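You operate a simulated robot arm through the tools that you are given. There is no shell and no other tool. Be economical: measure what you need, move in short steps, check, and stop when the job is done.

The job below is to be done with a simulated robot arm. You get a single attempt, and the scene is never put back.

TASK
Steer the red beam to block 10 by mirrors J, E, F, B.
Fine: turn each of the four to its other stop, then switch the lamps on with the yellow ON key and leave them on; the other mirrors stay as they are.

It is judged by the outcome, as a careful person would: the job done as asked, and still so three seconds after it is handed in. It fails if anything else is knocked over, pushed out of place, dropped, spilled or broken.

THE ROBOT
A 7-joint arm with a two-finger parallel gripper, fixed in place. Base frame: the origin is at the foot of the arm, x ahead of it, y to its left, z up; the work surface is at about z = 792. Lengths are in mm, angles in rad, forces in N, time in s.
With the tool pointing down near the work surface it reaches from about 220 to 680 mm from the base axis. Its first joint turns from -1.152 to 1.152 rad. Payload 2.4 kg.
Tool frame: the origin (TCP) lies between the finger pads and is the grasp point; the fingertips stand 30 mm ahead of it; z points along the fingers, y is the line along which they close. Largest opening 94 mm; finger width 28, thickness 10; the body of the gripper, 50 by 96 mm, starts 55 mm behind the TCP.
Orientation is that of the tool frame in the base frame, as a unit quaternion [w, x, y, z]. With the fingers straight down and closing along the base's y, the tool's x points along the base's -x, its y along +y and its z along -z.

THE INTERFACE
- The arm moves only by the tool play_rows. Its argument "deltas" is a list of rows, each an object (a shift or turn left out is 0, a gripper value left out holds the last) with "fingers": the opening in per cent of the stroke, from 0 (shut) to 100 (fully open); "xyz": the shift along the tool's x, y, z in m, a list of three; "dr": the turn, a rotation vector about the tool's x, y, z in rad, a list of three. In form: [{"fingers": fingers, "xyz": [x, y, z], "dr": [rx, ry, rz]}, ...]. A call has 1 to 8 rows; each row is the pose to reach, as a shift and turn from the pose commanded when the call began, along the tool's axes at that moment. Rows are played at 5 a second. More than 50 mm and 0.15 rad between two rows, or a gripper value outside its range, and nothing of the call is played. Where a pose cannot be reached the arm comes as near as it can. A force on the tool above 40 N (or 10 N above the force at the start of the call, whichever is more), or a blocked arm, ends the call early, and 0.2 s more pass. The fingers move at their own pace (about 153 mm/s each) and stop on an object; they squeeze with about 43 N. The grip force told is the motor's: it shows also when the fingers shut on nothing. Time passes only in rows, and 0.2 s behind the last, so rows that repeat a pose let the fingers close. It gives the time, the measured TCP pose, the force on the tool (base axes), the opening and the grip force at its end, in the units of the frame above (readings bear some noise), with the torque about the TCP (base axes, N m) and any sound that the robot's microphone picked up, and new pictures: "pictures" is both (left out), scene, wrist or none.
- Cameras (640 x 400 px; columns grow to the right, rows downward): "scene" is fixed at [35.6, 470.9, 1447.7]; the picture's right is [-0.78, -0.62, 0.00], its down [-0.35, 0.44, -0.83] and it looks along [0.51, -0.65, -0.56] (base axes); focal length 339 px, centre (320, 200). "wrist" rides on the gripper at [76, 14, -102] in the tool frame; the picture's right is [-0.18, 0.98, 0.00], its down [-0.75, -0.14, -0.64] and it looks along [-0.63, -0.12, 0.77] (tool axes); focal length 243 px, centre (320, 200).
- point_at(camera, pixels): there is no depth. For up to 12 entries [column, row, z] of the newest picture of that camera ("zoom" is the newest enlarged one), the place [x, y] in the base frame at which the ray of that pixel passes the height z, good to about 3 mm. It takes no simulated time.
- zoom(camera, box): a new picture of the part [left, top, right, bottom] of that camera's present view, enlarged. It takes no simulated time.
- job_done(): hands the job in; it is judged then, once.

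Keep the steps short. Do not move on a guess: measure, check each grasp and each placing, and mend mistakes. In all there are 80 turns and 200 pictures (those below and enlarged ones count). Leave the gripper open and the arm clear of the work at the hand-in unless told otherwise, and finish with a single line.

The tools are called after "Emit:" as name(argument=value, ...) on one line, values as JSON. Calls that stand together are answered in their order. play_rows: Moves the arm, as the interface text tells. Its arguments: {"type":"object","properties":{"deltas":{"type":"array","items":{"type":"object","properties":{"fingers":{"type":"number"},"xyz":{"type":"array","items":{"type":"number"}},"dr":{"type":"array","items":{"type":"number"}}}}},"pictures":{"type":"string","enum":["both","scene","wrist","none"]}},"required":["deltas"]} The other tools are called the same way: point_at (camera, pixels) gives the place at which the rays of pixels pass given heights; zoom (camera, box) takes an enlarged picture of a part of a camera's view; job_done () hands the job in.

At the start:

```text
clock: 0.0
tool_pos: [330.4, -24.8, 1179.9]
tcp_rot: [0.0, 0.0, 1.0, -0.002]
wrist_force: [1.1, -0.4, -0.2]
moment: [0.04, -0.02, 0.0]
opening: 93.9
grip_force: 0.1
```

scene: 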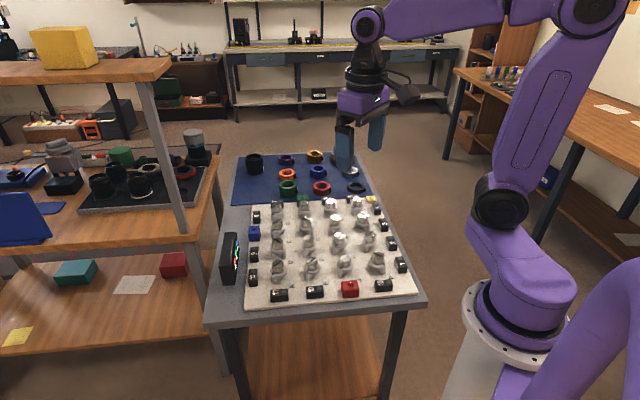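
wrist: 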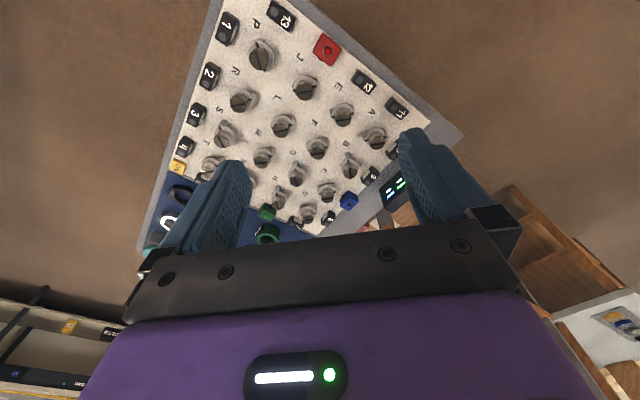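

I look closer at the board in both views to read the labels.

Emit:
zoom(camera="scene", box=[210, 180, 430, 317])

Emit:
zoom(camera="wrist", box=[140, 0, 460, 200])

```text
2.91 times, centred on (320, 248) of scene
```

zoom: 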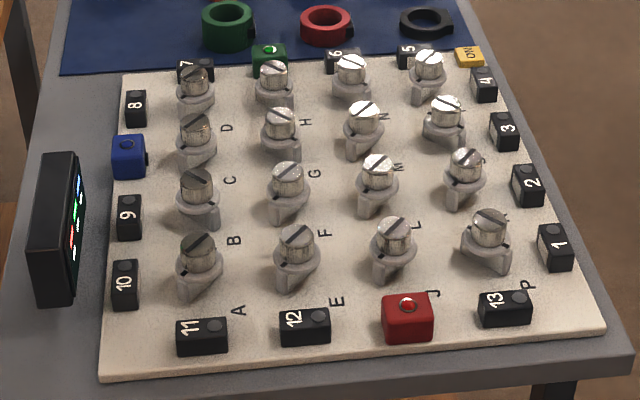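

```text
2.00 times, centred on (300, 100) of wrist
```

zoom: 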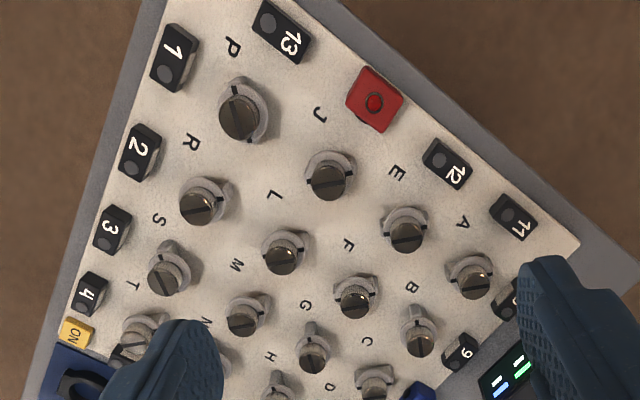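

I read the rows: A, E, J, P nearest, then B, F, L, R. Each label sits beside its mirror. Now I measure the mirrors in both views at several heights.

Emit:
point_at(camera="zoom", pixels=[[330, 182, 800], [330, 182, 850], [405, 236, 800], [405, 236, 850], [355, 303, 850], [420, 341, 850], [374, 103, 800], [374, 103, 830], [75, 333, 800], [75, 333, 820], [243, 118, 850], [470, 283, 850]])

Emit:
point_at(camera="scene", pixels=[[345.1, 256.6, 800], [345.1, 256.6, 850], [312.5, 259, 850], [309, 238, 850], [278, 241, 850], [350, 285, 800], [350, 285, 830], [371.5, 199, 800], [371.5, 199, 820]])

```text
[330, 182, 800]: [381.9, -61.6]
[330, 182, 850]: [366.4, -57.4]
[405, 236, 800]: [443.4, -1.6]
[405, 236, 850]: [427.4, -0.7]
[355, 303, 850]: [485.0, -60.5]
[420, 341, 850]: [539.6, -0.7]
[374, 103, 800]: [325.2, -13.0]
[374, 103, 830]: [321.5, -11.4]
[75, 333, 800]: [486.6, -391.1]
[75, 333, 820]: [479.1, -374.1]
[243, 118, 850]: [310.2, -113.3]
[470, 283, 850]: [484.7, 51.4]
```

```text
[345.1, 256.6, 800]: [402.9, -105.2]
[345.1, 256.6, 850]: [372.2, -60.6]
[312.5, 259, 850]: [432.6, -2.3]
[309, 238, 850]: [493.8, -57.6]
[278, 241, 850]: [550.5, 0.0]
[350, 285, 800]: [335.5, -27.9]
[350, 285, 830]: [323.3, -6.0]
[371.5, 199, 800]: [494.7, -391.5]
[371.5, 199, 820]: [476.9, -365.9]
```

Knob tops sit near z 853, spaced 83 mm on a 45° grid. I go lower for a clear look at the mirrors.

Emit:
play_rows(deltas=[{"xyz": [0.02, 0, 0.04]}, {"xyz": [0.04, 0, 0.08]}, {"xyz": [0.06, 0, 0.12]}, {"xyz": [0.08, 0, 0.16]}, {"xyz": [0.08, 0, 0.16]}], pictures="wrist")

```text
clock: 1.2
tool_pos: [249.5, -24.9, 1018.9]
tcp_rot: [0.0, 0.0, 1.0, 0.0]
wrist_force: [-0.6, 0.4, -0.9]
moment: [0.0, 0.01, 0.0]
opening: 94.1
grip_force: 0.0
```

wrist: 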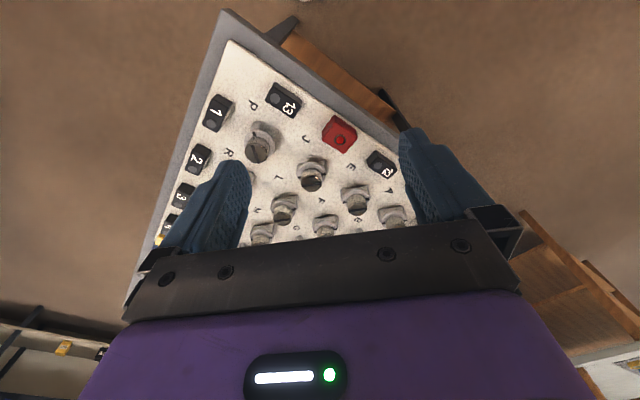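

The top of the picture is nearest below the camera, so I move forward to have the mirrors under it.

Emit:
play_rows(deltas=[{"xyz": [-0.045, 0, 0]}, {"xyz": [-0.09, 0, 0]}, {"xyz": [-0.135, 0, 0]}, {"xyz": [-0.175, 0, 0]}, {"xyz": [-0.175, 0, 0]}], pictures="none")

Emit:
zoom(camera="wrist", box=[160, 0, 480, 200])

```text
clock: 2.4
tool_pos: [427.1, -23.0, 1019.8]
tcp_rot: [0.0, -0.001, 1.0, 0.001]
wrist_force: [-0.1, -0.5, -0.8]
moment: [-0.01, 0.0, -0.02]
opening: 94.1
grip_force: 0.1
```

```text
2.00 times, centred on (320, 100) of wrist
```

zoom: 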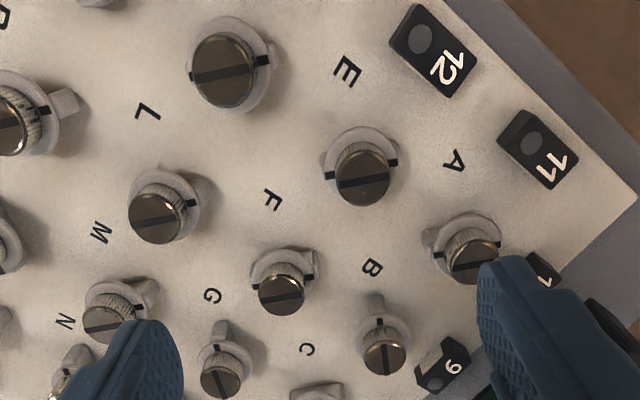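

I zoom further on each of the mirrors to see slot direction and lug/stops.

Emit:
zoom(camera="wrist", box=[240, 0, 368, 80])

Emit:
zoom(camera="wrist", box=[270, 105, 398, 195])

Emit:
zoom(camera="scene", box=[260, 195, 390, 285])

```text
5.00 times, centred on (304, 40) of wrist
```

zoom: 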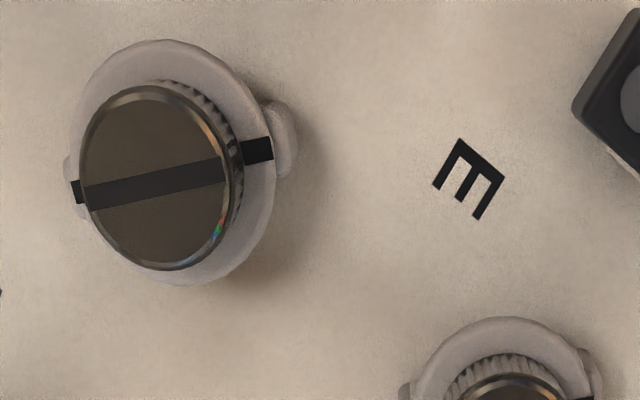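

```text
4.44 times, centred on (334, 150) of wrist
```

zoom: 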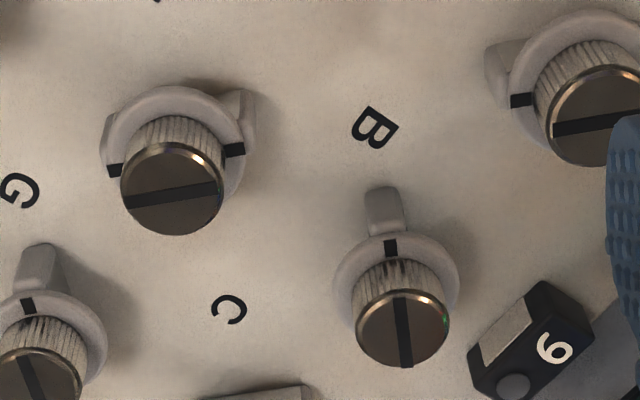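

```text
4.44 times, centred on (325, 240) of scene
```

zoom: 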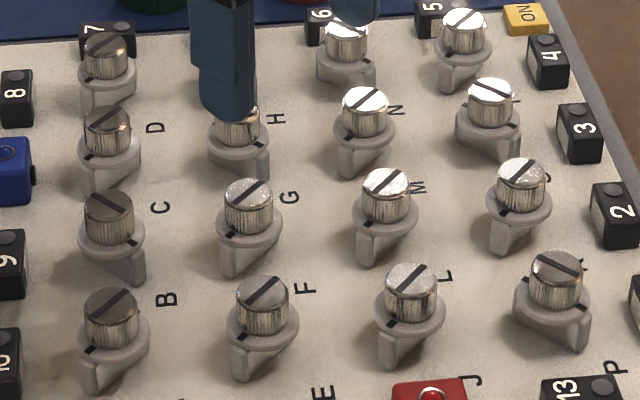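

B's slot runs along base x, and those of J, E, F run along base y; so J, E, F must end along x and B along y, which fits the beam path via A to 10. I measure the knob-top centres.

Emit:
point_at(camera="wrist", pixels=[[270.6, 36, 850], [270.6, 36, 860], [341, 89, 850], [341, 89, 860], [300.7, 148.2, 850], [300.7, 148.2, 860], [352, 179.3, 850], [352, 179.3, 860]])

Emit:
point_at(camera="scene", pixels=[[345.3, 257.6, 850], [345.3, 257.6, 860], [311.9, 260.7, 850], [311.9, 260.7, 860], [308.8, 238.4, 850], [308.8, 238.4, 860], [277.7, 240.7, 850], [277.7, 240.7, 860]])

```text
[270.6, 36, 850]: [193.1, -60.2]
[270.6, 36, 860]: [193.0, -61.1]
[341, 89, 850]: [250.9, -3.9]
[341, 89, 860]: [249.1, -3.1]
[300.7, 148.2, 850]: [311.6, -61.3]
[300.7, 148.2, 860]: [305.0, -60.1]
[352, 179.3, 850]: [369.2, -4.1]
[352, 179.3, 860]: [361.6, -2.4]
```

```text
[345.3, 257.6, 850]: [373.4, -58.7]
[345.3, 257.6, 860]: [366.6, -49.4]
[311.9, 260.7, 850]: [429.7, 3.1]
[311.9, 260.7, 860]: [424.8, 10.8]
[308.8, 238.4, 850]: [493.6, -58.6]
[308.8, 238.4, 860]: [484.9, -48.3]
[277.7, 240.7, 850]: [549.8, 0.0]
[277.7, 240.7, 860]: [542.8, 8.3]
```

Both views agree: J (371,-59), E (429,-1), F (490,-59), B (548,-1), tops near 850. I go above J with fingertips at about 890.

Emit:
play_rows(deltas=[{"fingers": 75, "xyz": [0.028, -0.018, 0]}, {"xyz": [0.056, -0.036, 0]}, {"xyz": [0.056, -0.036, 0.045]}, {"xyz": [0.056, -0.036, 0.09]}, {"xyz": [0.056, -0.036, 0.11]}, {"xyz": [0.056, -0.036, 0.11]}])

Emit:
zoom(camera="scene", box=[280, 185, 410, 275])

```text
clock: 3.8
tool_pos: [369.6, -61.3, 909.8]
tcp_rot: [0.0, -0.002, 1.0, 0.0]
wrist_force: [0.5, -0.3, 0.1]
moment: [0.02, -0.01, 0.04]
opening: 70.3
grip_force: 0.1
```

scene: 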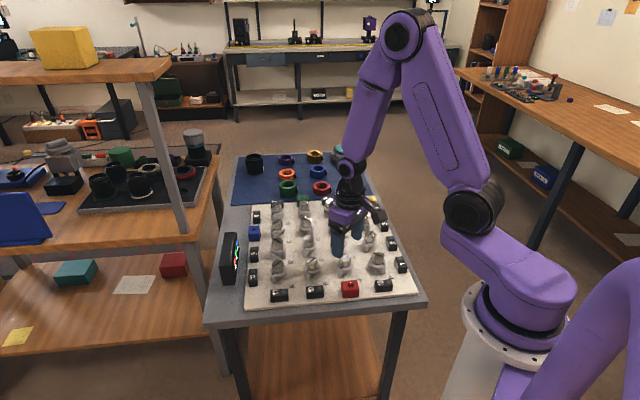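
wrist: 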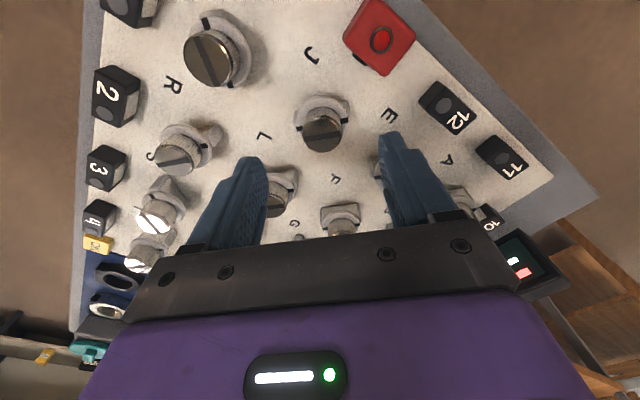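

```text
4.44 times, centred on (345, 230) of scene
```

zoom: 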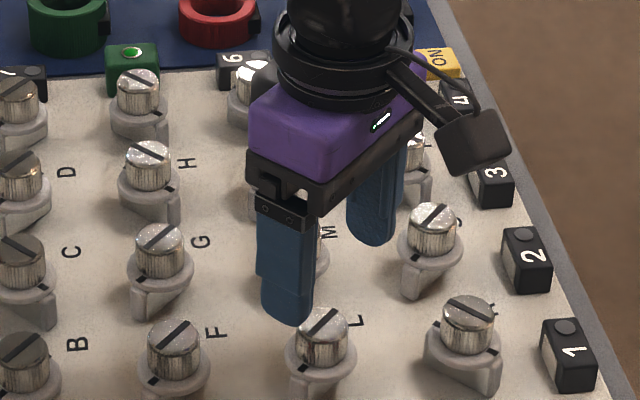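

Check of the J knob top centre at (322,131) in the wrist picture.

Emit:
point_at(camera="wrist", pixels=[[322, 131, 850], [322, 131, 845], [322, 131, 855]])

```text
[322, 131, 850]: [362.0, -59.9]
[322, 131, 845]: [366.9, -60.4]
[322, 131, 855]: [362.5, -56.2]
```

J is centred within a few mm. I lower to TCP 868 (tips at 838), then close.

Emit:
play_rows(deltas=[{"xyz": [0, 0.001, 0.02]}, {"xyz": [0, 0.002, 0.035]}, {"xyz": [0, 0.002, 0.042]}, {"xyz": [0, 0.002, 0.042]}])

Emit:
zoom(camera="scene", box=[300, 205, 400, 275])

```text
clock: 4.8
tool_pos: [369.4, -59.0, 867.6]
tcp_rot: [0.0, -0.001, 1.0, 0.0]
wrist_force: [0.0, -0.6, 0.1]
moment: [0.01, 0.01, -0.02]
opening: 70.6
grip_force: 0.0
```

scene: 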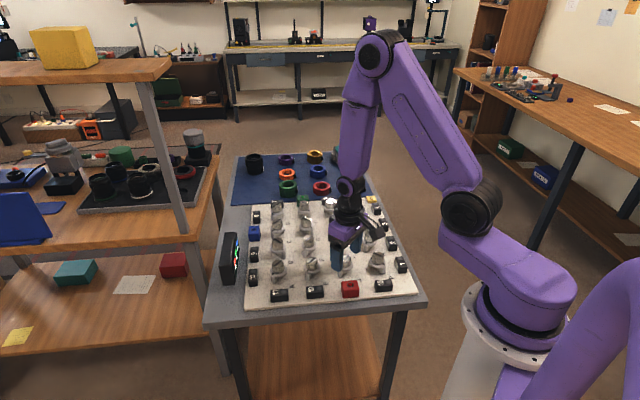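
wrist: 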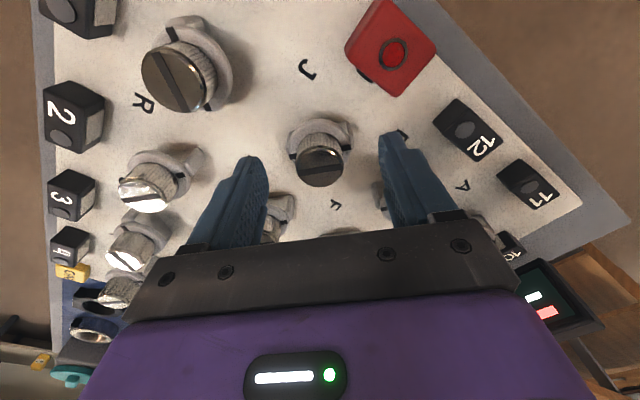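

```text
5.71 times, centred on (350, 240) of scene
```

zoom: 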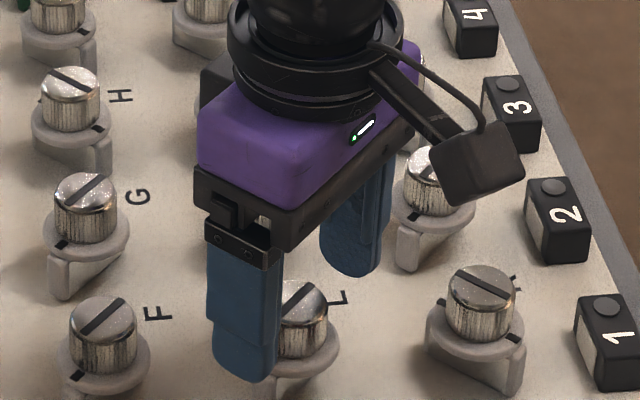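

The knob is between the fingers; I close.

Emit:
play_rows(deltas=[{"fingers": 35}, {"fingers": 20}, {"fingers": 0}, {"fingers": 0}], pictures="wrist")

```text
clock: 5.8
tool_pos: [369.3, -60.2, 867.3]
tcp_rot: [0.0, 0.0, 1.0, 0.0]
wrist_force: [-0.1, -8.9, -4.4]
moment: [-0.46, -0.18, -0.02]
opening: 30.1
grip_force: 45.4
```

wrist: 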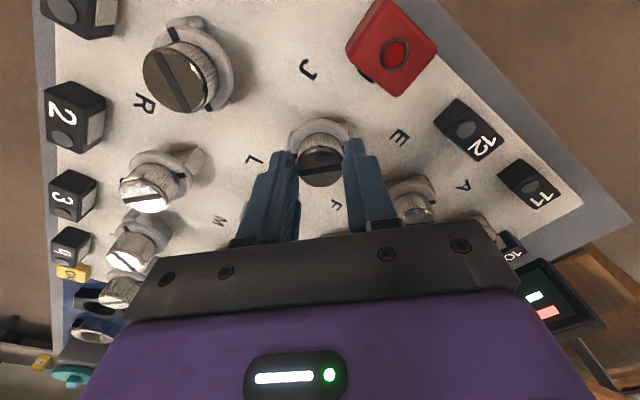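

Gripped (30 mm). A -9 N side load, so I ease 1.5 mm to -y and test a small turn in one direction.

Emit:
play_rows(deltas=[{"xyz": [0, -0.0015, 0]}, {"xyz": [0, -0.0015, 0], "dr": [0, 0, 0.08]}, {"xyz": [0, -0.0015, 0], "dr": [0, 0, 0.16]}, {"xyz": [0, -0.0015, 0], "dr": [0, 0, 0.16]}], pictures="wrist")

Emit:
zoom(camera="wrist", box=[256, 100, 384, 180])

```text
clock: 6.8
tool_pos: [368.4, -59.6, 868.3]
tcp_rot: [0.001, 0.078, 0.997, 0.0]
wrist_force: [-0.2, 14.0, -4.0]
moment: [0.62, -0.09, 0.05]
opening: 30.0
grip_force: 45.7
```

wrist: 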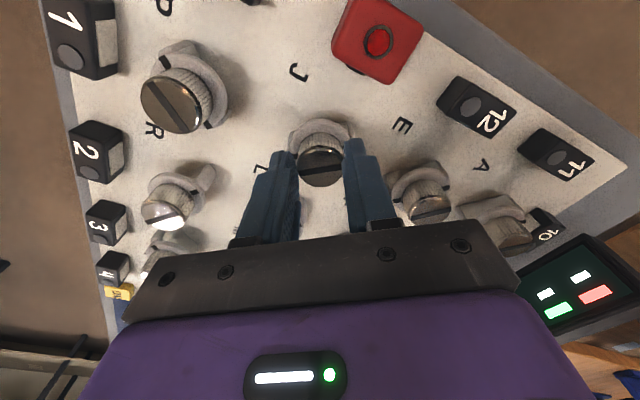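

```text
5.00 times, centred on (320, 140) of wrist
```

zoom: 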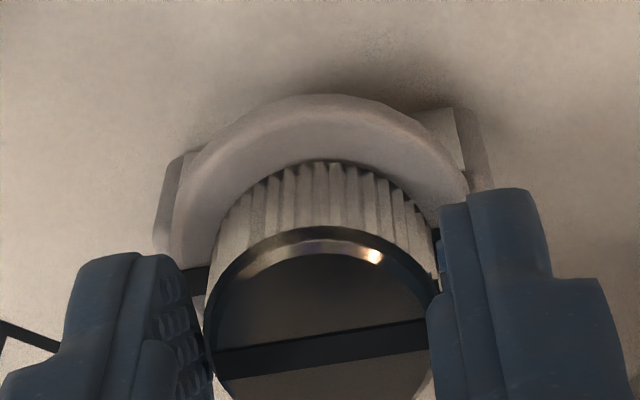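

The mirror turns with the fingers with little torque, so this direction is free. I continue, easing the side load.

Emit:
play_rows(deltas=[{"xyz": [0, 0.0008, 0], "dr": [0, 0, 0.12]}, {"xyz": [0, 0.0008, 0], "dr": [0, 0, 0.24]}, {"xyz": [0, 0.0008, 0], "dr": [0, 0, 0.36]}, {"xyz": [0, 0.0008, 0], "dr": [0, 0, 0.48]}, {"xyz": [0, 0.0008, 0], "dr": [0, 0, 0.6]}, {"xyz": [0, 0.0008, 0], "dr": [0, 0, 0.6]}], pictures="wrist")

Emit:
zoom(camera="wrist", box=[256, 100, 384, 180])

```text
clock: 8.2
tool_pos: [368.5, -58.4, 866.6]
tcp_rot: [0.001, 0.37, 0.929, 0.0]
wrist_force: [3.7, 29.1, 24.7]
moment: [0.97, 0.04, 0.02]
opening: 29.8
grip_force: 44.7
```

wrist: 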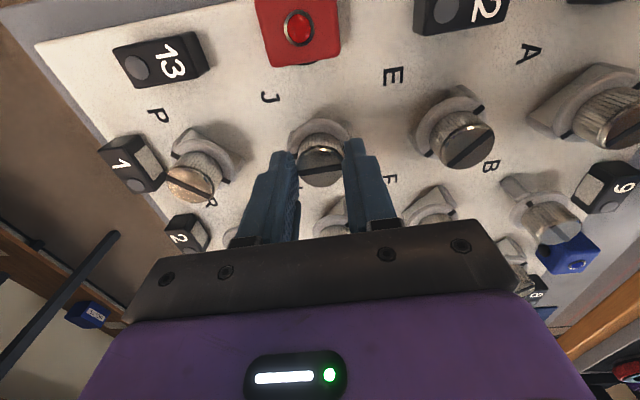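

```text
5.00 times, centred on (320, 140) of wrist
```

zoom: 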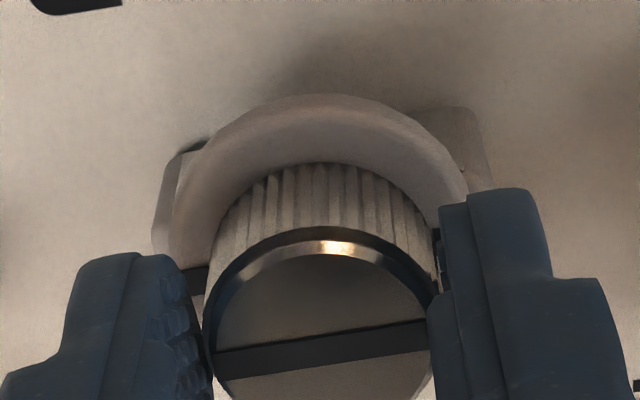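

Half turned (0.76 rad), but 29 N in +y and 25 N up have built up; I relieve by moving 1.3 mm +y and 1 mm up.

Emit:
play_rows(deltas=[{"xyz": [0.0005, 0.0005, -0.0005]}, {"xyz": [0.0009, 0.001, -0.001]}, {"xyz": [0.0009, 0.001, -0.001]}], pictures="none")

```text
clock: 9.0
tool_pos: [368.9, -58.6, 867.5]
tcp_rot: [0.0, 0.371, 0.929, 0.0]
wrist_force: [12.4, 15.6, -31.8]
moment: [0.54, -0.32, 0.02]
opening: 30.2
grip_force: 45.2
```

Load along tool y is ~20 N; I open slightly, shift 1.2 mm along tool y, and regrip relaxed.

Emit:
play_rows(deltas=[{"fingers": 45}, {"fingers": 45, "xyz": [0, 0.0012, 0.0]}, {"fingers": 0, "xyz": [0, 0.0012, 0.0]}, {"fingers": 0, "xyz": [0, 0.0012, 0.0]}], pictures="wrist")

```text
clock: 10.0
tool_pos: [369.8, -58.7, 867.0]
tcp_rot: [-0.001, 0.372, 0.928, 0.0]
wrist_force: [-4.5, -10.2, 8.7]
moment: [-0.32, -0.07, -0.03]
opening: 30.0
grip_force: 45.4
```

wrist: 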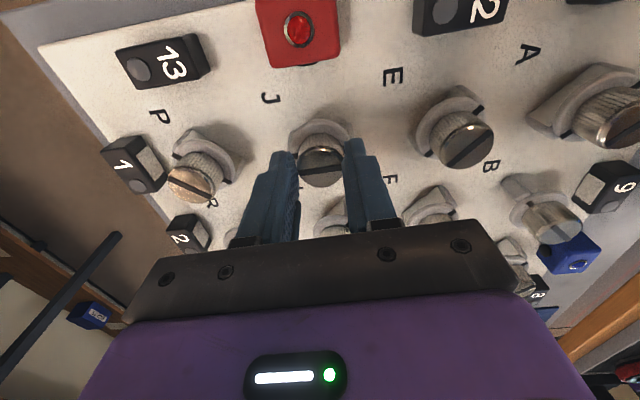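

Relaxed (about 10 N). Continue the turn by 0.7 rad.

Emit:
play_rows(deltas=[{"xyz": [0, -0.0004, 0], "dr": [0, 0, 0.12]}, {"xyz": [0, -0.0004, 0], "dr": [0, 0, 0.24]}, {"xyz": [0, -0.0004, 0], "dr": [0, 0, 0.36]}, {"xyz": [0, -0.0004, 0], "dr": [0, 0, 0.48]}, {"xyz": [0, -0.0004, 0], "dr": [0, 0, 0.6]}, {"xyz": [0, -0.0004, 0], "dr": [0, 0, 0.7]}, {"xyz": [0, -0.0004, 0], "dr": [0, 0, 0.7]}], pictures="wrist")

```text
clock: 11.6
tool_pos: [372.2, -56.5, 867.8]
tcp_rot: [0.002, 0.666, 0.746, 0.001]
wrist_force: [15.0, 10.9, -27.3]
moment: [0.07, -0.21, 0.06]
opening: 30.3
grip_force: 45.1
```

wrist: 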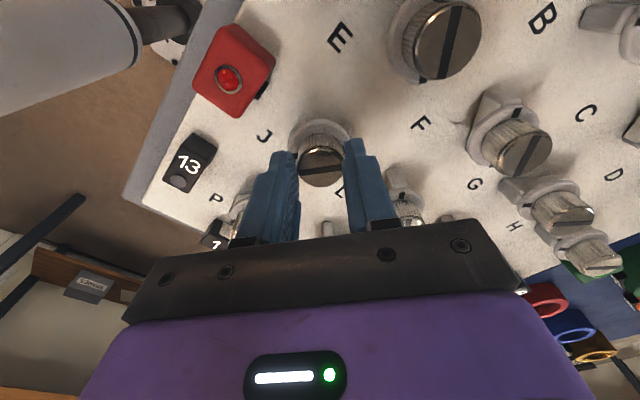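

Now at 1.46 rad. I turn on in small steps to the stop, watching torque.

Emit:
play_rows(deltas=[{"xyz": [0, 0.0006, 0.0004]}, {"xyz": [0, 0.0006, 0.0004], "dr": [0, 0, 0.06]}, {"xyz": [0, 0.0006, 0.0004], "dr": [0, 0, 0.12]}, {"xyz": [0, 0.0006, 0.0004], "dr": [0, 0, 0.12]}], pictures="wrist")

Emit:
zoom(camera="wrist", box=[256, 100, 384, 180])

```text
clock: 12.6
tool_pos: [371.7, -57.9, 868.1]
tcp_rot: [0.003, 0.71, 0.704, 0.001]
wrist_force: [17.8, 15.1, 4.3]
moment: [0.37, -0.26, 0.42]
opening: 30.2
grip_force: 45.2
```

wrist: 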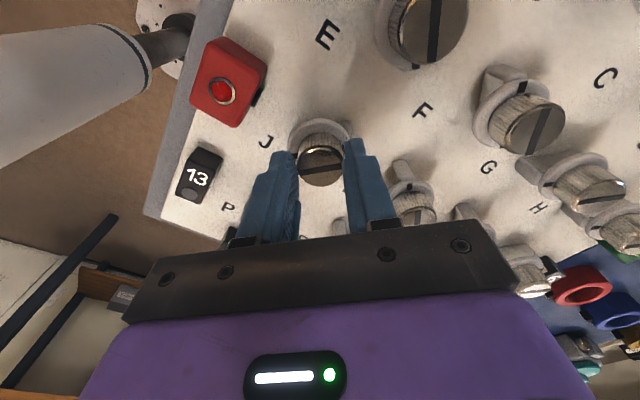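

```text
5.00 times, centred on (320, 140) of wrist
```

zoom: 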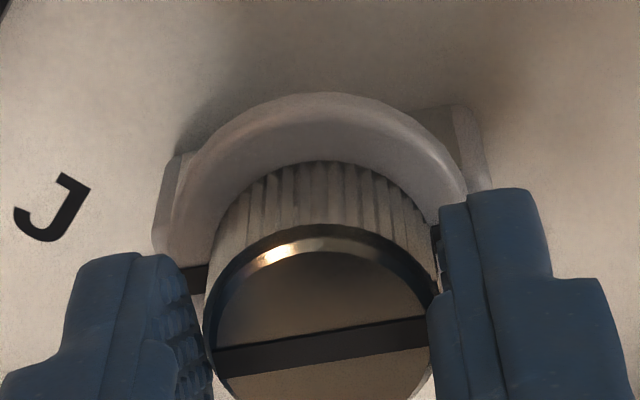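

Torque rose to 0.42 N·m at 1.58 rad: J is at its stop. I open, lift 50 mm, and check J.

Emit:
play_rows(deltas=[{"fingers": 60}, {"fingers": 75}, {"xyz": [0, 0, -0.025]}, {"xyz": [0, 0, -0.055]}, {"xyz": [0, 0, -0.055]}], pictures="wrist")

Emit:
zoom(camera="wrist", box=[192, 50, 448, 210])

```text
clock: 13.8
tool_pos: [370.1, -55.6, 922.8]
tcp_rot: [0.0, 0.71, 0.704, 0.0]
wrist_force: [-0.2, 0.7, -0.4]
moment: [0.03, 0.01, 0.01]
opening: 70.6
grip_force: 0.1
```

wrist: 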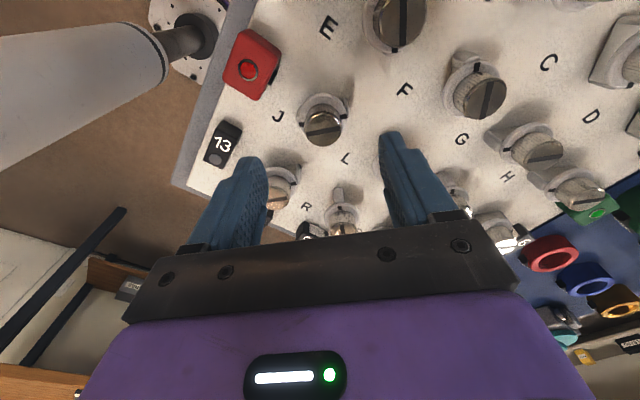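

```text
2.50 times, centred on (320, 130) of wrist
```

zoom: 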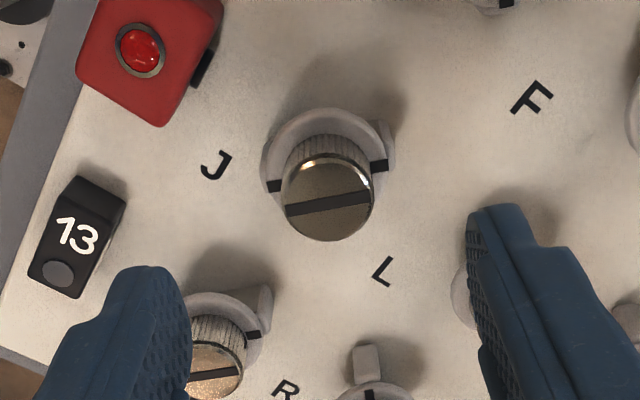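

J's slot now runs along base x. The fingers now close along x, suitable for B (turning the other way). I go above B.

Emit:
play_rows(deltas=[{"xyz": [0.011, 0.035, 0]}, {"xyz": [0.022, 0.07, 0]}, {"xyz": [0.033, 0.105, 0]}, {"xyz": [0.044, 0.14, 0]}, {"xyz": [0.055, 0.176, 0]}, {"xyz": [0.055, 0.176, 0]}], pictures="wrist")

Emit:
zoom(camera="scene", box=[240, 185, 370, 275])

```text
clock: 15.2
tool_pos: [545.4, -3.0, 923.2]
tcp_rot: [0.0, 0.71, 0.704, 0.0]
wrist_force: [-0.3, 1.4, 1.1]
moment: [-0.02, 0.03, 0.0]
opening: 70.5
grip_force: 0.1
```

wrist: 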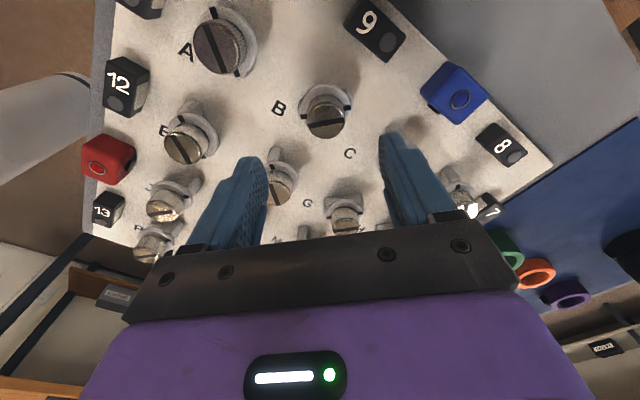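

```text
4.44 times, centred on (305, 230) of scene
```

zoom: 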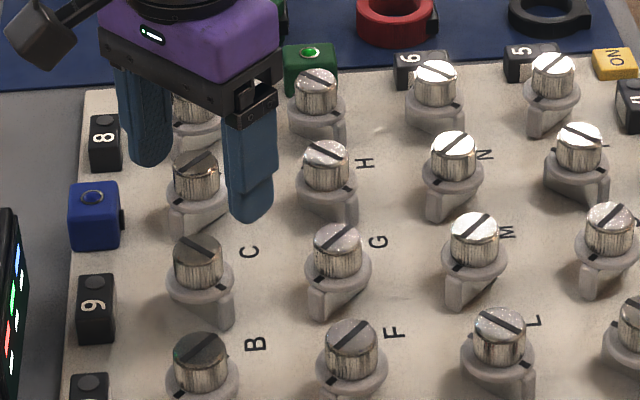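

B's knob (325,117) is between the fingers, ~2 mm further along tool y. I shift and lower to 868.

Emit:
play_rows(deltas=[{"xyz": [0.0005, 0.002, 0.02]}, {"xyz": [0.0005, 0.002, 0.04]}, {"xyz": [0.0005, 0.002, 0.055]}, {"xyz": [0.0005, 0.002, 0.055]}], pictures="wrist")

Emit:
zoom(camera="scene", box=[240, 185, 340, 255])

```text
clock: 16.2
tool_pos: [548.3, -3.8, 867.2]
tcp_rot: [0.0, 0.71, 0.704, 0.0]
wrist_force: [0.5, 0.2, 0.5]
moment: [0.02, 0.0, 0.02]
opening: 70.2
grip_force: 0.0
```

wrist: 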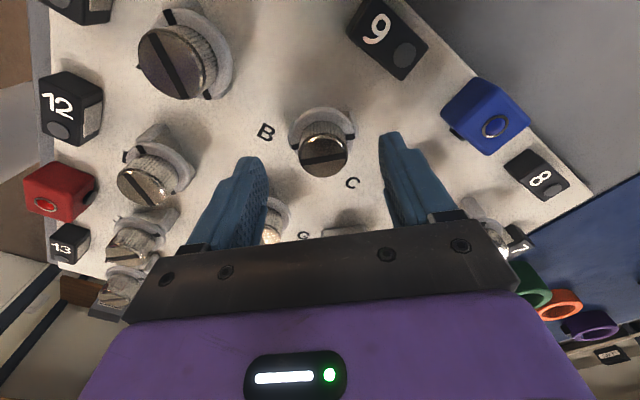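

```text
5.71 times, centred on (290, 220) of scene
```

zoom: 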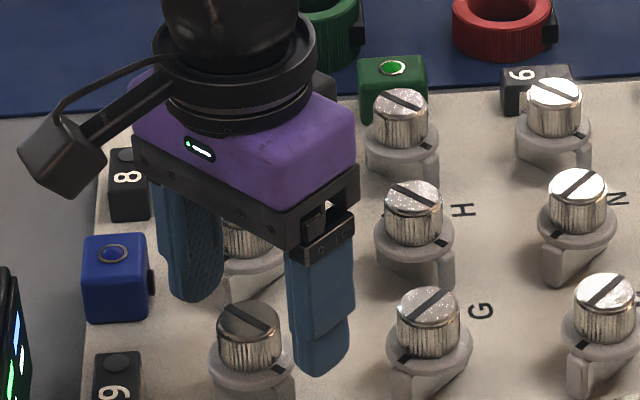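

Compared with the J grip (knob at row ~165), B's knob is at row ~155: I shift 4 mm along tool x, 1 mm along tool y, then close.

Emit:
play_rows(deltas=[{"xyz": [0.004, 0.001, 0]}, {"fingers": 35, "xyz": [0.004, 0.001, 0]}, {"fingers": 0, "xyz": [0.004, 0.001, 0]}, {"fingers": 0, "xyz": [0.004, 0.001, 0]}, {"fingers": 0, "xyz": [0.004, 0.001, 0]}], pictures="wrist")

```text
clock: 17.4
tool_pos: [552.3, 0.4, 867.8]
tcp_rot: [0.001, 0.71, 0.704, 0.001]
wrist_force: [18.3, -0.7, -6.6]
moment: [-0.14, -0.21, -0.01]
opening: 30.2
grip_force: 44.8
```

wrist: 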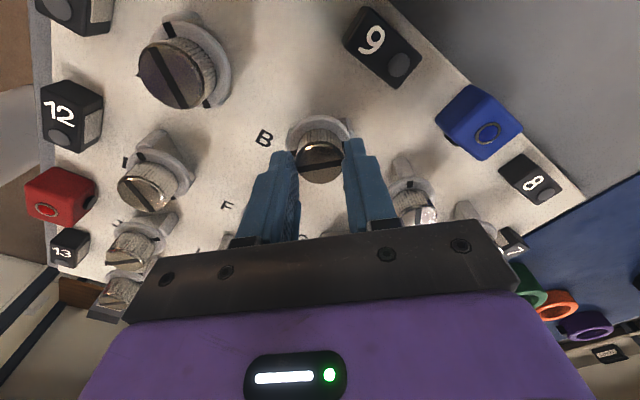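

Gripped. I ease 1.2 mm along tool y and test the turn in the negative direction.

Emit:
play_rows(deltas=[{"xyz": [0, 0.0012, 0]}, {"xyz": [0, 0.0012, 0], "dr": [0, 0, -0.08]}, {"xyz": [0, 0.0012, 0], "dr": [0, 0, -0.16]}, {"xyz": [0, 0.0012, 0], "dr": [0, 0, -0.16]}], pictures="wrist")

Emit:
zoom(camera="wrist", box=[256, 100, 384, 180])

```text
clock: 18.4
tool_pos: [551.0, 0.2, 866.1]
tcp_rot: [0.0, 0.652, 0.758, 0.001]
wrist_force: [16.6, -1.1, -4.7]
moment: [0.44, -0.11, 0.02]
opening: 30.2
grip_force: 45.2
```

wrist: 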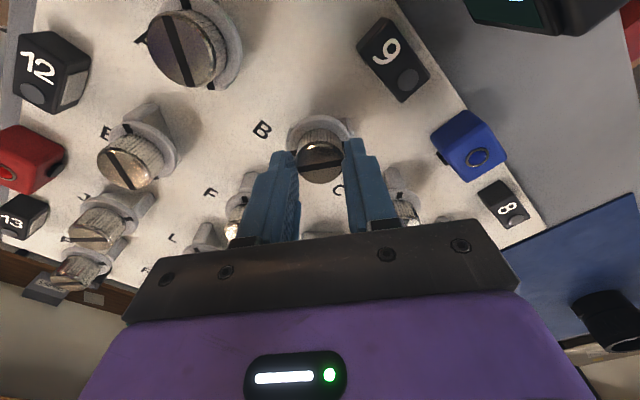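

```text
5.00 times, centred on (320, 140) of wrist
```

zoom: 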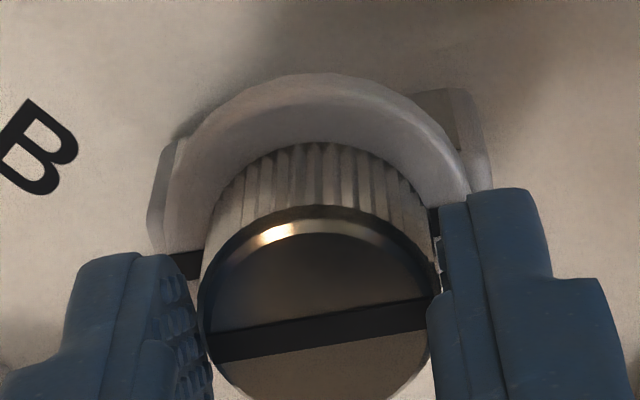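

B turns freely this way. I go on by 0.6 rad.

Emit:
play_rows(deltas=[{"xyz": [0, 0.0008, 0], "dr": [0, 0, -0.12]}, {"xyz": [0, 0.0008, 0], "dr": [0, 0, -0.24]}, {"xyz": [0, 0.0008, 0], "dr": [0, 0, -0.36]}, {"xyz": [0, 0.0008, 0], "dr": [0, 0, -0.48]}, {"xyz": [0, 0.0008, 0], "dr": [0, 0, -0.6]}, {"xyz": [0, 0.0008, 0], "dr": [0, 0, -0.6]}], pictures="none")

```text
clock: 19.8
tool_pos: [551.6, 0.1, 867.8]
tcp_rot: [0.001, 0.398, 0.918, 0.0]
wrist_force: [11.4, -3.4, 11.2]
moment: [0.59, 0.64, 0.04]
opening: 29.9
grip_force: 45.1
```

Loads are modest (11 N). Another 0.7 rad.

Emit:
play_rows(deltas=[{"dr": [0, 0, -0.12]}, {"dr": [0, 0, -0.24]}, {"dr": [0, 0, -0.36]}, {"dr": [0, 0, -0.48]}, {"dr": [0, 0, -0.6]}, {"dr": [0, 0, -0.7]}, {"dr": [0, 0, -0.7]}], pictures="wrist")

```text
clock: 21.4
tool_pos: [551.9, 0.6, 868.3]
tcp_rot: [0.001, 0.058, 0.998, 0.0]
wrist_force: [9.3, -6.5, 6.2]
moment: [-0.37, -0.82, 0.01]
opening: 30.2
grip_force: 45.2
```

wrist: 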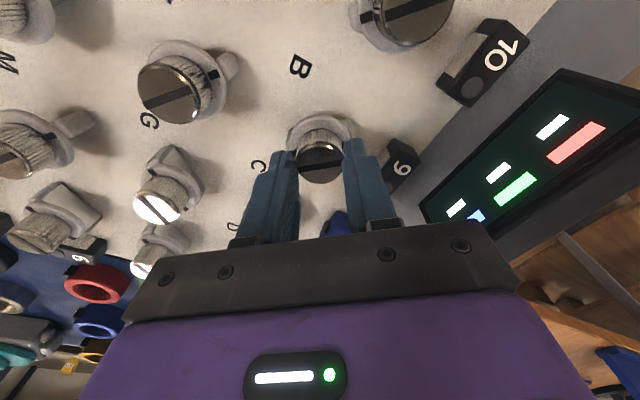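

Now at 0.116 rad from the end. Small steps to the stop.

Emit:
play_rows(deltas=[{"dr": [0, 0, -0.06]}, {"dr": [0, 0, -0.12]}, {"dr": [0, 0, -0.135]}, {"dr": [0, 0, -0.135]}], pictures="none")

```text
clock: 22.4
tool_pos: [550.5, -0.8, 867.7]
tcp_rot: [0.0, -0.008, 1.0, 0.001]
wrist_force: [9.2, -4.2, -2.7]
moment: [-0.25, -0.99, -0.27]
opening: 30.0
grip_force: 44.1
```

Torque -0.27 N·m: the stop is reached. One slight press, then open and lift.

Emit:
play_rows(deltas=[{"dr": [0, 0, -0.015]}, {"fingers": 60, "dr": [0, 0, -0.015]}, {"fingers": 75, "dr": [0, 0, 0]}, {"xyz": [0, 0, -0.03]}, {"xyz": [0, 0, -0.055]}, {"xyz": [0, 0, -0.055]}], pictures="wrist")

Emit:
zoom(camera="wrist", box=[192, 50, 448, 210])

```text
clock: 23.8
tool_pos: [553.2, 0.2, 923.6]
tcp_rot: [-0.001, -0.008, 1.0, 0.0]
wrist_force: [0.2, -0.4, -1.1]
moment: [0.01, -0.04, 0.03]
opening: 70.5
grip_force: 0.0
```

wrist: 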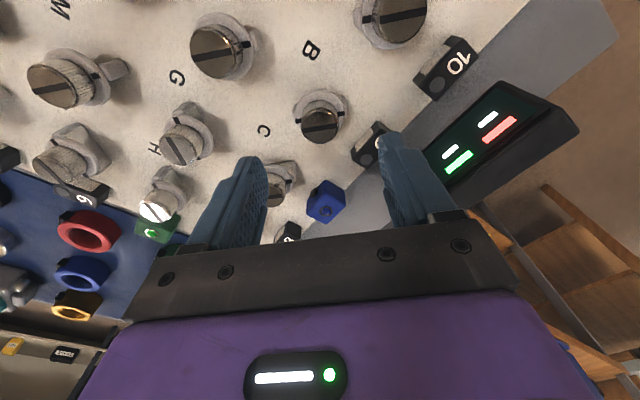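

```text
2.50 times, centred on (320, 130) of wrist
```

zoom: 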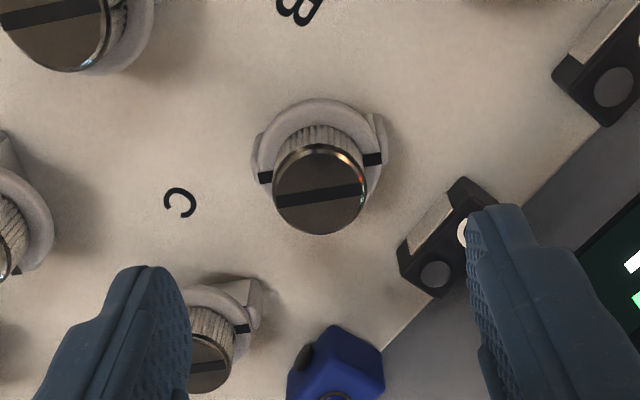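

B's slot now runs along y. Next is F: about -59.5 in both x and y.

Emit:
play_rows(deltas=[{"xyz": [0.03, -0.03, 0]}, {"xyz": [0.06, -0.0595, 0]}, {"xyz": [0.06, -0.0595, 0]}, {"xyz": [0.06, -0.0595, 0]}], pictures="wrist")

Emit:
zoom(camera="wrist", box=[192, 50, 448, 210])

```text
clock: 24.8
tool_pos: [493.0, -58.6, 921.6]
tcp_rot: [0.0, -0.008, 1.0, 0.0]
wrist_force: [-0.3, 0.2, -0.7]
moment: [0.04, 0.0, 0.0]
opening: 70.4
grip_force: 0.2
```

wrist: 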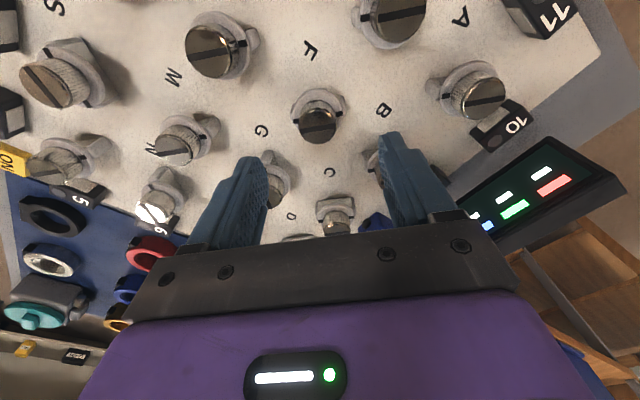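

```text
2.50 times, centred on (320, 130) of wrist
```

zoom: 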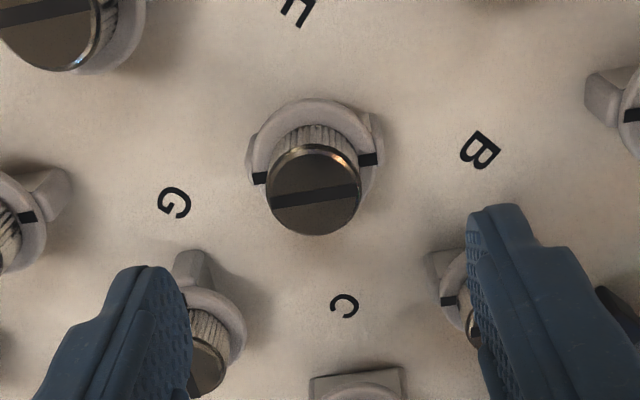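

F's knob is aligned as B was, except ~2 mm to tool -y. I correct, lower, and close.

Emit:
play_rows(deltas=[{"xyz": [0, -0.0022, 0.02]}, {"xyz": [0, -0.0022, 0.04]}, {"xyz": [0, -0.0022, 0.0545]}, {"xyz": [0, -0.0022, 0.0545]}, {"fingers": 35, "xyz": [0, -0.0022, 0.0545]}, {"fingers": 0, "xyz": [0, -0.0022, 0.0545]}, {"fingers": 0, "xyz": [0, -0.0022, 0.0545]}, {"fingers": 0, "xyz": [0, -0.0022, 0.0545]}], pictures="wrist")

```text
clock: 26.6
tool_pos: [492.9, -61.1, 867.8]
tcp_rot: [0.0, -0.009, 1.0, 0.001]
wrist_force: [1.4, 12.4, -5.6]
moment: [0.12, -0.33, -0.01]
opening: 30.1
grip_force: 44.9
```

wrist: 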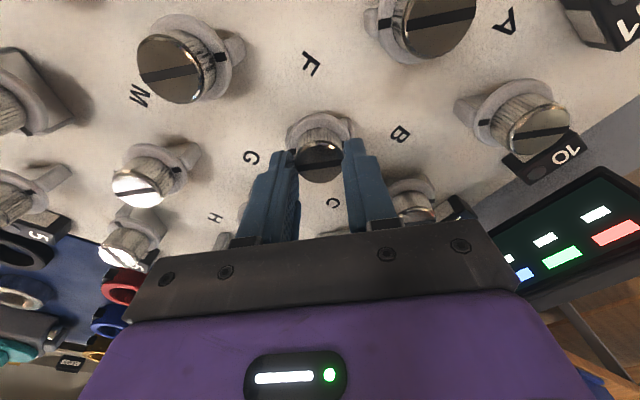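

Gripped with 12 N side load; I ease 0.8 mm and test the positive turn.

Emit:
play_rows(deltas=[{"xyz": [0, 0.0008, 0]}, {"xyz": [0, 0.0008, 0], "dr": [0, 0, 0.08]}, {"xyz": [0, 0.0008, 0], "dr": [0, 0, 0.16]}, {"xyz": [0, 0.0008, 0], "dr": [0, 0, 0.16]}], pictures="none")

Emit:
zoom(camera="wrist", box=[256, 100, 384, 180])

```text
clock: 27.6
tool_pos: [492.8, -61.2, 866.8]
tcp_rot: [0.0, 0.072, 0.997, 0.0]
wrist_force: [10.0, 9.3, -31.2]
moment: [0.4, -0.44, -0.02]
opening: 30.4
grip_force: 45.1
```

```text
5.00 times, centred on (320, 140) of wrist
```

zoom: 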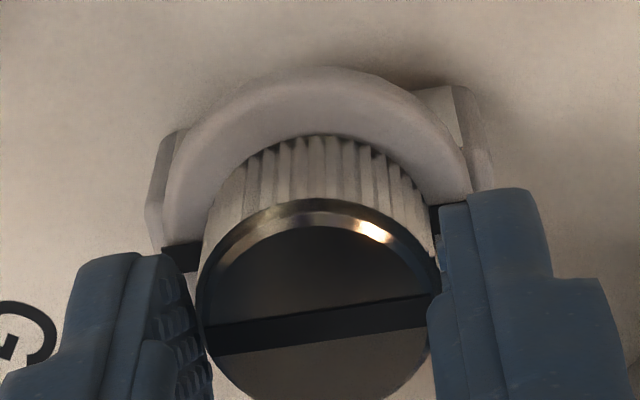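

Free turn. I ease the -31 N in z by 0.6 mm down and go on 0.6 rad.

Emit:
play_rows(deltas=[{"xyz": [0, 0.0004, 0.0008]}, {"xyz": [0, 0.0004, 0.0008], "dr": [0, 0, 0.12]}, {"xyz": [0, 0.0004, 0.0008], "dr": [0, 0, 0.24]}, {"xyz": [0, 0.0004, 0.0008], "dr": [0, 0, 0.36]}, {"xyz": [0, 0.0004, 0.0008], "dr": [0, 0, 0.48]}, {"xyz": [0, 0.0004, 0.0008], "dr": [0, 0, 0.6]}, {"xyz": [0, 0.0004, 0.0008], "dr": [0, 0, 0.6]}], pictures="none")

```text
clock: 29.2
tool_pos: [492.8, -61.3, 867.1]
tcp_rot: [-0.001, 0.365, 0.931, 0.0]
wrist_force: [3.9, 9.7, -13.0]
moment: [1.16, 0.66, -0.03]
opening: 30.0
grip_force: 45.2
```

Loads stay low. Another 0.7 rad.

Emit:
play_rows(deltas=[{"dr": [0, 0, 0.12]}, {"dr": [0, 0, 0.24]}, {"dr": [0, 0, 0.36]}, {"dr": [0, 0, 0.48]}, {"dr": [0, 0, 0.6]}, {"dr": [0, 0, 0.72]}, {"dr": [0, 0, 0.72]}], pictures="none")

```text
clock: 30.8
tool_pos: [491.7, -60.2, 866.6]
tcp_rot: [-0.001, 0.67, 0.742, 0.0]
wrist_force: [-11.8, 0.4, -4.3]
moment: [0.02, 0.14, -0.04]
opening: 30.2
grip_force: 44.9
```

At 1.47 rad; small steps to the stop.

Emit:
play_rows(deltas=[{"dr": [0, 0, 0.05]}, {"dr": [0, 0, 0.1]}, {"dr": [0, 0, 0.12]}, {"dr": [0, 0, 0.12]}], pictures="none")

```text
clock: 31.8
tool_pos: [492.0, -60.5, 866.9]
tcp_rot: [0.0, 0.712, 0.702, -0.001]
wrist_force: [-16.0, -6.9, -4.3]
moment: [-0.61, 0.24, 0.46]
opening: 30.2
grip_force: 45.3
```

Torque 0.46 N·m: F is at its stop. Open, lift, look.

Emit:
play_rows(deltas=[{"fingers": 60}, {"fingers": 75}, {"xyz": [0, 0, -0.03]}, {"xyz": [0, 0, -0.055]}, {"xyz": [0, 0, -0.055]}], pictures="wrist")

Emit:
zoom(camera="wrist", box=[192, 50, 448, 210])

```text
clock: 33.0
tool_pos: [492.6, -60.4, 923.4]
tcp_rot: [0.0, 0.712, 0.702, 0.0]
wrist_force: [0.1, 0.1, -0.2]
moment: [0.06, 0.02, -0.03]
opening: 70.5
grip_force: 0.0
```

wrist: 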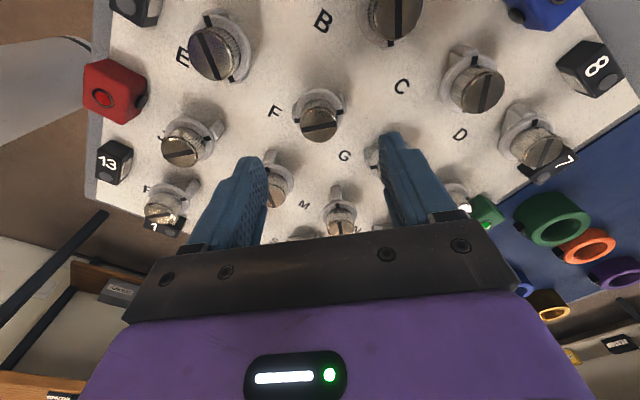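

```text
2.50 times, centred on (320, 130) of wrist
```

zoom: 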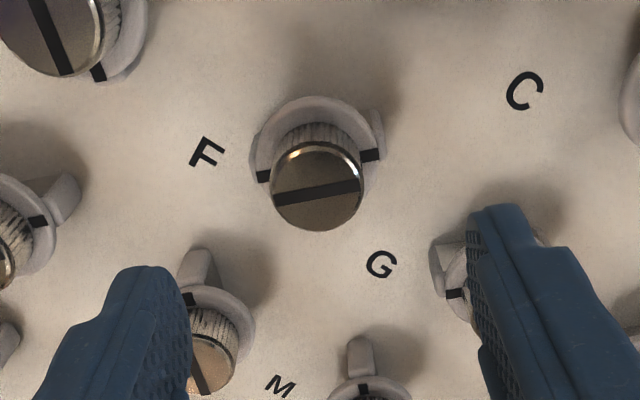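

F is done. I go to E while turning the gripper back to close along y.

Emit:
play_rows(deltas=[{"xyz": [0.02, -0.02, 0], "dr": [0, 0, -0.1]}, {"xyz": [0.04, -0.04, 0], "dr": [0, 0, -0.24]}, {"xyz": [0.0595, -0.0605, 0], "dr": [0, 0, -0.38]}, {"xyz": [0.0595, -0.0605, 0], "dr": [0, 0, -0.52]}, {"xyz": [0.0595, -0.0605, 0], "dr": [0, 0, -0.66]}, {"xyz": [0.0595, -0.0605, 0], "dr": [0, 0, -0.8]}, {"xyz": [0.0595, -0.0605, 0], "dr": [0, 0, -0.8]}], pictures="none")

Emit:
play_rows(deltas=[{"dr": [0, 0, -0.13]}, {"dr": [0, 0, -0.26]}, {"dr": [0, 0, -0.39]}, {"dr": [0, 0, -0.52]}, {"dr": [0, 0, -0.65]}, {"dr": [0, 0, -0.785]}, {"dr": [0, 0, -0.785]}], pictures="wrist")

Emit:
zoom(camera="wrist", box=[192, 50, 448, 210])

```text
clock: 34.6
tool_pos: [431.6, -1.1, 922.4]
tcp_rot: [0.0, 0.381, 0.925, 0.001]
wrist_force: [0.2, 0.1, 0.4]
moment: [0.0, 0.01, 0.0]
opening: 70.6
grip_force: 0.1
```

```text
clock: 36.2
tool_pos: [433.0, -0.3, 922.0]
tcp_rot: [0.0, -0.001, 1.0, 0.0]
wrist_force: [0.2, -0.7, -0.1]
moment: [0.03, 0.01, 0.0]
opening: 70.5
grip_force: 0.0
```

wrist: 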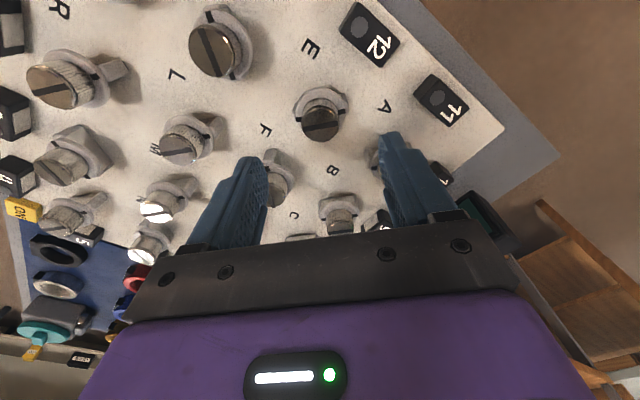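

```text
2.50 times, centred on (320, 130) of wrist
```

zoom: 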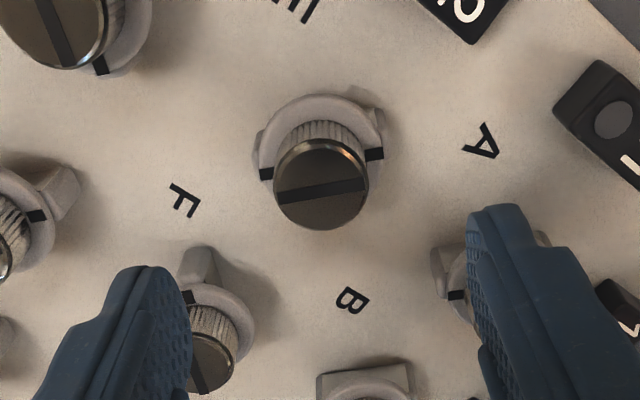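

E (321,184) needs ~1.5 mm tool x, 0.8 mm tool y. I correct, lower, and close.

Emit:
play_rows(deltas=[{"xyz": [0.0015, 0.0008, 0.02]}, {"xyz": [0.0015, 0.0008, 0.04]}, {"xyz": [0.0015, 0.0008, 0.0548]}, {"xyz": [0.0015, 0.0008, 0.0548]}, {"fingers": 35, "xyz": [0.0015, 0.0008, 0.0548]}, {"fingers": 0, "xyz": [0.0015, 0.0008, 0.0548]}, {"fingers": 0, "xyz": [0.0015, 0.0008, 0.0548]}, {"fingers": 0, "xyz": [0.0015, 0.0008, 0.0548]}], pictures="wrist")

```text
clock: 38.0
tool_pos: [431.8, 1.0, 867.7]
tcp_rot: [0.0, 0.001, 1.0, 0.0]
wrist_force: [1.6, -14.9, -9.8]
moment: [-0.69, -0.47, 0.01]
opening: 30.2
grip_force: 45.3
```

wrist: 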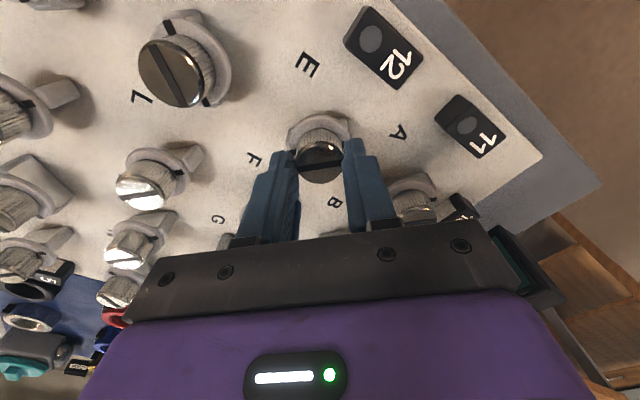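

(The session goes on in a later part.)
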